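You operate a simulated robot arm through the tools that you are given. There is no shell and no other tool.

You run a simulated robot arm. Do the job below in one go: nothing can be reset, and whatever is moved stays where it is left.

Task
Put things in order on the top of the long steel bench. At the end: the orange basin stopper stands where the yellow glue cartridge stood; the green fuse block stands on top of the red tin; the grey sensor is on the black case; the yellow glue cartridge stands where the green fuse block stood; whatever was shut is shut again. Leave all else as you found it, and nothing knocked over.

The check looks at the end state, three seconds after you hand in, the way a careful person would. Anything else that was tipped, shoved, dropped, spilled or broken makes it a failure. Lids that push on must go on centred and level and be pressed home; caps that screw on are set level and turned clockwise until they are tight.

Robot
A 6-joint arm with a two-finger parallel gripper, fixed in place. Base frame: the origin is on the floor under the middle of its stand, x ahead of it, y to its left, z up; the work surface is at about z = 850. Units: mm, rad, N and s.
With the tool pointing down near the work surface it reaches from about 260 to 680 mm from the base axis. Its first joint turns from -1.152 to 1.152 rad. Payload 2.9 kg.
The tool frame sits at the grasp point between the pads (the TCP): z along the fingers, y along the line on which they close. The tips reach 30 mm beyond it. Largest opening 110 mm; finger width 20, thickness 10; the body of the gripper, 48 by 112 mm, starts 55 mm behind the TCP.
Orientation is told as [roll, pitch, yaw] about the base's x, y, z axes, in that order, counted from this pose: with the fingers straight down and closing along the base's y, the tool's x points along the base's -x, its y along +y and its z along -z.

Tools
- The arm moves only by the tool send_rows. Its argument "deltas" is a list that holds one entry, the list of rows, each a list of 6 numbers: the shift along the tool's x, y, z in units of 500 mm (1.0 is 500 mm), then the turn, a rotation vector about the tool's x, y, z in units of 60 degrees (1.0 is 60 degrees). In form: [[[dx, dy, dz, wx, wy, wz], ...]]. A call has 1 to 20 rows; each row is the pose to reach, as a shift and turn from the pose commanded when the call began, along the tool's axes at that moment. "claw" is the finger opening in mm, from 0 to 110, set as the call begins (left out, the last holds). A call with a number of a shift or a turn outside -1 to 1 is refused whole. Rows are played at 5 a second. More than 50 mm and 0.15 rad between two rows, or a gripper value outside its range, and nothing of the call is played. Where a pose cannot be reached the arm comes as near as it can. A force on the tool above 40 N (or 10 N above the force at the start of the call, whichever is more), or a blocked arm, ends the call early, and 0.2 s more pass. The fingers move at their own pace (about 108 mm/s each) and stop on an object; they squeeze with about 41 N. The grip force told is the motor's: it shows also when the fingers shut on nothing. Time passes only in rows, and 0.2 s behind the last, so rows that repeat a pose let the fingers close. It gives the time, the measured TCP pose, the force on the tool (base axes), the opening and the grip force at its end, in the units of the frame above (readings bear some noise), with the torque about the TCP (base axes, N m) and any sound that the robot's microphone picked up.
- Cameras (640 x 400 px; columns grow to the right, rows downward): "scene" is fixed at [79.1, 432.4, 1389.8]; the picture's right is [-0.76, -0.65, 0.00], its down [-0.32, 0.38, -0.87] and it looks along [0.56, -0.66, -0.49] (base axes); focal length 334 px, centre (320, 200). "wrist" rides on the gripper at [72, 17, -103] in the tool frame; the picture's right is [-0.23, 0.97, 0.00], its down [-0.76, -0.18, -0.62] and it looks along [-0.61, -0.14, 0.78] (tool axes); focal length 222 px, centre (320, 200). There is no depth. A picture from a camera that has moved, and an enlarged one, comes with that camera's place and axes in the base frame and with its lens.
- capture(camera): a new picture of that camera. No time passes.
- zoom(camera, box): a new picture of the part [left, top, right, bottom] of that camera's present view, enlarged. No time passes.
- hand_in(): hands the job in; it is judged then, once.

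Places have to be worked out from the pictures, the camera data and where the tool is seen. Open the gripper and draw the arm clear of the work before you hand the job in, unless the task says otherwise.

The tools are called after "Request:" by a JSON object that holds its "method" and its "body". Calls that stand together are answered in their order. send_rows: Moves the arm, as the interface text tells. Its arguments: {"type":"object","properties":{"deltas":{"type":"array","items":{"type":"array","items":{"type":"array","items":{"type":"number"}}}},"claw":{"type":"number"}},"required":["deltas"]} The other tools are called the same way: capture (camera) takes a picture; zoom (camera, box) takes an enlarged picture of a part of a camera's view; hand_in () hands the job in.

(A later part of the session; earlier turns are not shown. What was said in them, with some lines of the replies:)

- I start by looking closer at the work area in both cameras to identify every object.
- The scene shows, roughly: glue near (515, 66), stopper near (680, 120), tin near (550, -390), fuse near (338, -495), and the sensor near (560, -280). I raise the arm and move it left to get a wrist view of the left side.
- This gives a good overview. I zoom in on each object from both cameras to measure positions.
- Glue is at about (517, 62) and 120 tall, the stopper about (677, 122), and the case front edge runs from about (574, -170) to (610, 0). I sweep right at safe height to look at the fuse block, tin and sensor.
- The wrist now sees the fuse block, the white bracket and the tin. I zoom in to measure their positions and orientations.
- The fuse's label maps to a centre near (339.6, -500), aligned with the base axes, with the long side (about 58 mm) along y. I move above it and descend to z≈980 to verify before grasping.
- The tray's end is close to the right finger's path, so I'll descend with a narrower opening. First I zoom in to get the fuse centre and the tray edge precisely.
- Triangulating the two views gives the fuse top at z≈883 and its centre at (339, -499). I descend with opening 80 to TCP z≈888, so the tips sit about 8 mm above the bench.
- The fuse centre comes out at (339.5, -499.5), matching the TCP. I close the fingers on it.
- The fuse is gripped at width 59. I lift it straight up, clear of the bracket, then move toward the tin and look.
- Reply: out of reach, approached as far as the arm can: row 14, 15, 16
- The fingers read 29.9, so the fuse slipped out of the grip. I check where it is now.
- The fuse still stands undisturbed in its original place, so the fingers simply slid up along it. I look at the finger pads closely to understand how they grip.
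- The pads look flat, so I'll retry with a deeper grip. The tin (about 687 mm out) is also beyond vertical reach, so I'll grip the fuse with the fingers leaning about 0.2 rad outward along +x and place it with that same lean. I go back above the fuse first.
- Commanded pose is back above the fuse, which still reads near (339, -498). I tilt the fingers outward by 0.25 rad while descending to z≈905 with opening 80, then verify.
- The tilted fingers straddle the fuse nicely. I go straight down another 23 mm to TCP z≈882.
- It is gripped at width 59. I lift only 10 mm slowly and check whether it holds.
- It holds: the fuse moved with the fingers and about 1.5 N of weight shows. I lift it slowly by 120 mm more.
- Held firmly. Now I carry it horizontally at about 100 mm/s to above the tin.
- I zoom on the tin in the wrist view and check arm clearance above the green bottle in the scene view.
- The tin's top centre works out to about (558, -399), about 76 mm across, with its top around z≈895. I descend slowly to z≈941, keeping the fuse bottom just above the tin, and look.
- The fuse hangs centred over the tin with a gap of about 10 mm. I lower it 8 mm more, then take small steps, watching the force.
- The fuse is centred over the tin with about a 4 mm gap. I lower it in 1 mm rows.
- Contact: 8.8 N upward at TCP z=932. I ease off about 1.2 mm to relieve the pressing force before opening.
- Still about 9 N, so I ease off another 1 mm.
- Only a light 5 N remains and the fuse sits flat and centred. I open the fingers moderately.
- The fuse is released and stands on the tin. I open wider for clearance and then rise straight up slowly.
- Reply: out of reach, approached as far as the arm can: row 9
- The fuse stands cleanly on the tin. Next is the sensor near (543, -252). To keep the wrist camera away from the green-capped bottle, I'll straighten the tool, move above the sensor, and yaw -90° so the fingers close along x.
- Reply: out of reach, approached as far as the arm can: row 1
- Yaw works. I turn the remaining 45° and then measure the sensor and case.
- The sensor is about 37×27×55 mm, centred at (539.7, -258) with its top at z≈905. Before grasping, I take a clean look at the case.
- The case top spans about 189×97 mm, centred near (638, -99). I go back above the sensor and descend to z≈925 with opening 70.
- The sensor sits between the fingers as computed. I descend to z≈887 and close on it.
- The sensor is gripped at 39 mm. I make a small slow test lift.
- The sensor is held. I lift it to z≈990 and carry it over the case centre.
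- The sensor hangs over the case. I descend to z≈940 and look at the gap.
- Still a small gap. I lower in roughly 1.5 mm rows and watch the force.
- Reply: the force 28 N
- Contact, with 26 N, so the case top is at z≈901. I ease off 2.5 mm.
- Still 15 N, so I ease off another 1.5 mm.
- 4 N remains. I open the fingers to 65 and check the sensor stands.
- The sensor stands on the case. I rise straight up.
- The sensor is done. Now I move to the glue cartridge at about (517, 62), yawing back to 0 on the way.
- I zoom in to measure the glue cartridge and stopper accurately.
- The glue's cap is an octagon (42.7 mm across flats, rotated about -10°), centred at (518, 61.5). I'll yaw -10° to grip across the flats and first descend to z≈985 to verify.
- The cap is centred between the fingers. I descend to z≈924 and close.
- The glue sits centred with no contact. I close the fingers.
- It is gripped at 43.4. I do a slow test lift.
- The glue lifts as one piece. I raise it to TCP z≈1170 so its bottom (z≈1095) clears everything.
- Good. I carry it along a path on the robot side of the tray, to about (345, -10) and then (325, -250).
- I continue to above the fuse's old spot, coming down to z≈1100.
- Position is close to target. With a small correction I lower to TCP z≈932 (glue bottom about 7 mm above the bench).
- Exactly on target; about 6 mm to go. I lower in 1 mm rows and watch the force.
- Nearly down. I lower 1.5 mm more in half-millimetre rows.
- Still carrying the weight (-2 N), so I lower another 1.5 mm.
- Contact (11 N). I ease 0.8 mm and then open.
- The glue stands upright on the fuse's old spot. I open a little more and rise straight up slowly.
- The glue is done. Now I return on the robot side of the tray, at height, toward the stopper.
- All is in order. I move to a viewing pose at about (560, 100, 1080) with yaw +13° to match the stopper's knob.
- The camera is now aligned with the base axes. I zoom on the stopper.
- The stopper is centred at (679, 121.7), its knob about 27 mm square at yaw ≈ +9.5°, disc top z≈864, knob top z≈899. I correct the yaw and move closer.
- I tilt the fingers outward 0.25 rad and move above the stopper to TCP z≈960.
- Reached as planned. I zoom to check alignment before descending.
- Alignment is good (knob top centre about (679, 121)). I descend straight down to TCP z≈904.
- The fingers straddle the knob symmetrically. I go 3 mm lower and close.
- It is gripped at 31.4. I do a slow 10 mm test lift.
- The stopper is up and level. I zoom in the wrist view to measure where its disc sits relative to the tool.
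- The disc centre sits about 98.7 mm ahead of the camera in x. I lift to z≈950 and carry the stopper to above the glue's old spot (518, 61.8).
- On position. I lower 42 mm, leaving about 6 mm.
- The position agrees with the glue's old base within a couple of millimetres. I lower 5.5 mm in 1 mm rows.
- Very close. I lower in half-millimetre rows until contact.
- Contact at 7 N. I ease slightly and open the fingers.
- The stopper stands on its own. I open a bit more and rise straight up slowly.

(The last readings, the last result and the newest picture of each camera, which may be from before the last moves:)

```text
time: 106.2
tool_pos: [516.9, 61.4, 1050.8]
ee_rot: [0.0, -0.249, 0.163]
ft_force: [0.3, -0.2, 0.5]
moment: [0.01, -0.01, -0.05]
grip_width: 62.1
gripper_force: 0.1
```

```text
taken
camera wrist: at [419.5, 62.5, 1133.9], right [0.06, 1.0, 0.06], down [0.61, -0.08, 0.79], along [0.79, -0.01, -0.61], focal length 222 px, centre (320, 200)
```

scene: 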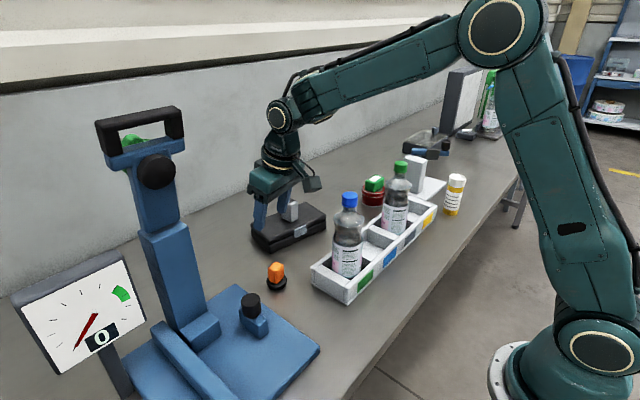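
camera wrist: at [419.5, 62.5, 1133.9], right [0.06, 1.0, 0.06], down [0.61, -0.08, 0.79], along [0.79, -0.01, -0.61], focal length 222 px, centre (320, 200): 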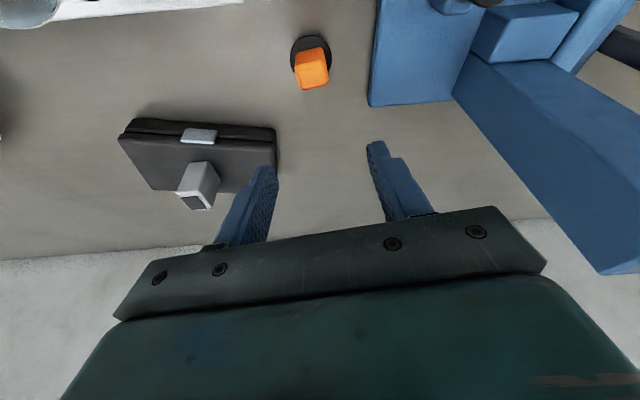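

I untilt and draw the arm back and up, clear of the work, then check every object.

Request:
{"method": "send_rows", "body": {"deltas": [[[0.01, 0, -0.04, 0, 0.06, 0], [0.04, 0, -0.09, 0, 0.12, 0], [0.1, 0, -0.13, 0, 0.18, 0], [0.17, 0, -0.15, 0, 0.2387, 0], [0.24, 0, -0.15, 0, 0.2387, 0], [0.3, 0, -0.14, 0, 0.2387, 0], [0.3, 0, -0.14, 0, 0.2387, 0]]], "claw": 100}}

Request:
{"method": "capture", "body": {"camera": "scene"}}

Request:
{"method": "zoom", "body": {"camera": "scene", "box": [190, 190, 350, 300]}}

Request:
{"method": "zoom", "body": {"camera": "scene", "box": [340, 130, 500, 230]}}

Request:
{"method": "capture", "body": {"camera": "wrist"}}

```text
time: 107.8
tool_pos: [355.9, 35.6, 1083.8]
ee_rot: [0.0, -0.001, 0.163]
ft_force: [-0.1, -1.1, 0.4]
moment: [0.02, -0.03, -0.04]
grip_width: 100.2
gripper_force: 0.1
```

```text
taken
```

scene: 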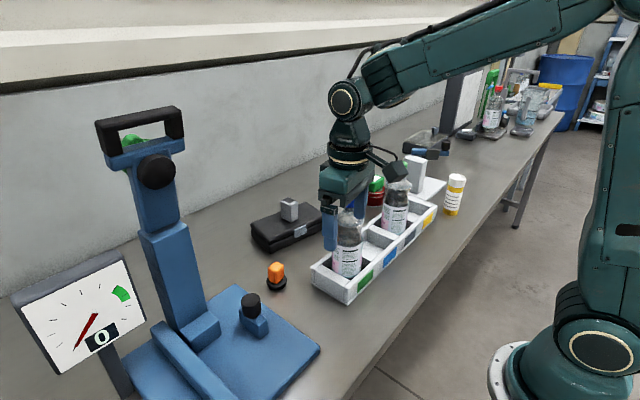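

```text
3.64 times, centred on (270, 245) of scene
camera zoom: at [79.1, 432.4, 1389.8], right [-0.76, -0.65, 0.0], down [-0.32, 0.38, -0.87], along [0.56, -0.66, -0.49], focal length 1215 px, centre (502, 36)
```

zoom: 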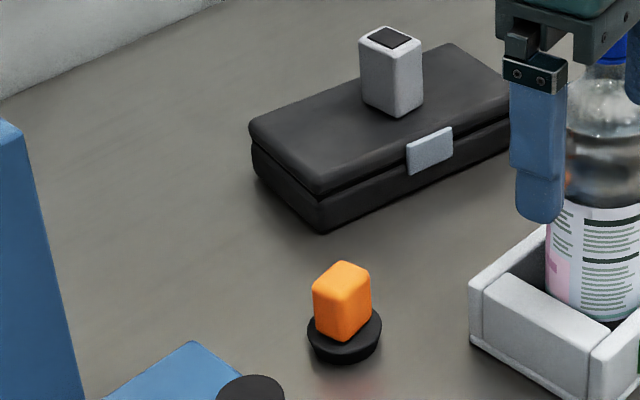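

```text
4.00 times, centred on (420, 180) of scene
camera zoom: at [79.1, 432.4, 1389.8], right [-0.76, -0.65, 0.0], down [-0.32, 0.38, -0.87], along [0.56, -0.66, -0.49], focal length 1336 px, centre (-80, 280)
```

zoom: 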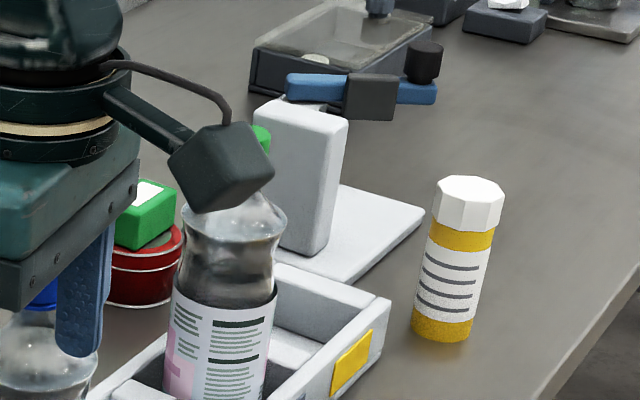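

```text
taken
camera wrist: at [280.6, 40.7, 1187.5], right [0.06, 1.0, 0.0], down [0.78, -0.05, 0.62], along [0.62, -0.04, -0.78], focal length 222 px, centre (320, 200)
```

wrist: 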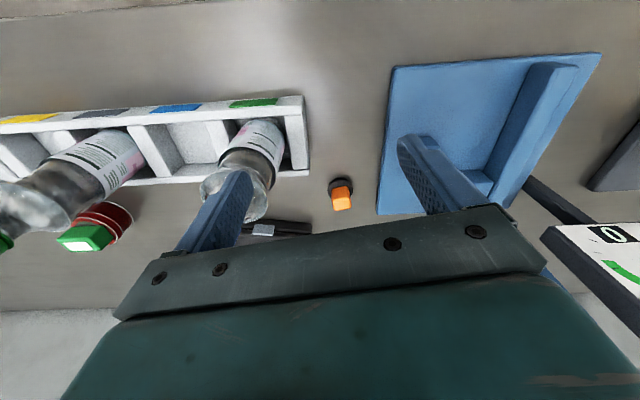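

The tool ended a bit low near the blue-capped bottle, so I raise it straight up now and then recheck that bottle and everything else.

Request:
{"method": "send_rows", "body": {"deltas": [[[0, 0, -0.05, 0, 0, 0], [0.02, 0, -0.12, 0, 0, 0], [0.04, 0, -0.2, 0, 0, 0], [0.06, 0, -0.26, 0, 0, 0], [0.06, 0, -0.26, 0, 0, 0]]], "claw": 100}}

Request:
{"method": "capture", "body": {"camera": "scene"}}

Request:
{"method": "zoom", "body": {"camera": "scene", "box": [300, 150, 480, 310]}}

Request:
{"method": "capture", "body": {"camera": "wrist"}}

```text
time: 109.0
tool_pos: [327.9, 29.7, 1214.4]
ee_rot: [0.0, 0.001, 0.164]
ft_force: [0.2, -0.5, 0.1]
moment: [0.01, -0.06, -0.03]
grip_width: 100.0
gripper_force: 0.1
```

```text
taken
```

scene: 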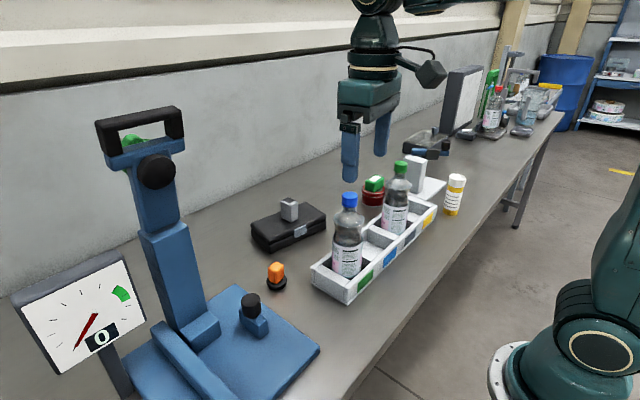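

```text
2.50 times, centred on (390, 230) of scene
camera zoom: at [79.1, 432.4, 1389.8], right [-0.76, -0.65, 0.0], down [-0.32, 0.38, -0.87], along [0.56, -0.66, -0.49], focal length 835 px, centre (145, 125)
```

zoom: 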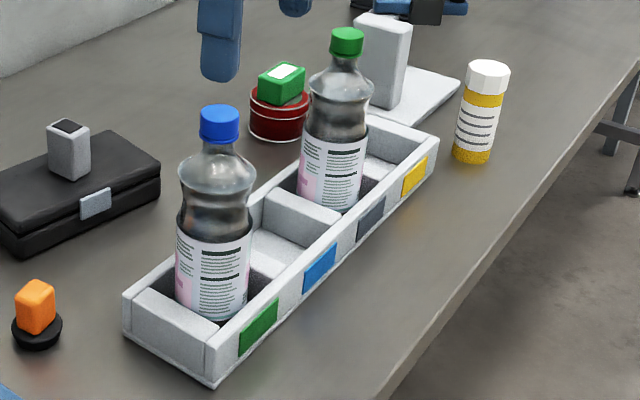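

```text
taken
camera wrist: at [252.9, 35.1, 1317.7], right [0.06, 1.0, 0.0], down [0.78, -0.05, 0.62], along [0.62, -0.04, -0.78], focal length 222 px, centre (320, 200)
```

wrist: 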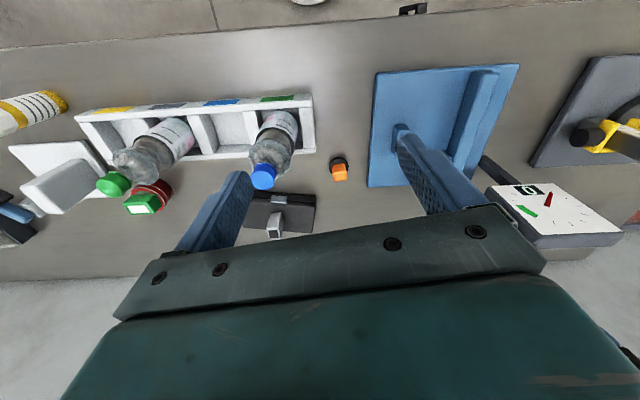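

All four items are in place:
- The stopper stands on the glue's old spot.
- The fuse stands on the tin.
- The sensor stands on the shut case.
- The glue stands on the fuse's old spot.

The bottles and tray look as they were. The gripper is open and the arm is clear, so I hand in.

Request:
{"method": "hand_in", "body": {}}

```text
The job is handed in.
```

The bench is set as you asked and I have handed the job in; I have not seen the result of the check. The last pictures show everything upright:

- **Orange basin stopper:** it stands where the yellow glue cartridge stood, within about 2 mm by my measurements.
- **Green fuse block:** it stands on top of the red tin, roughly centred. My first grip slipped off before it lifted, and it did not move or tip.
- **Grey sensor:** it stands on top of the black case.
- **Yellow glue cartridge:** it stands where the fuse block stood, within about 1 mm.

I opened nothing, so the case stayed shut throughout. The red tin shifted about 1.5 mm when I released the fuse block on it. The bottles, tray, white bracket and blue press look unchanged. The gripper is open and the arm is drawn up clear of the work.
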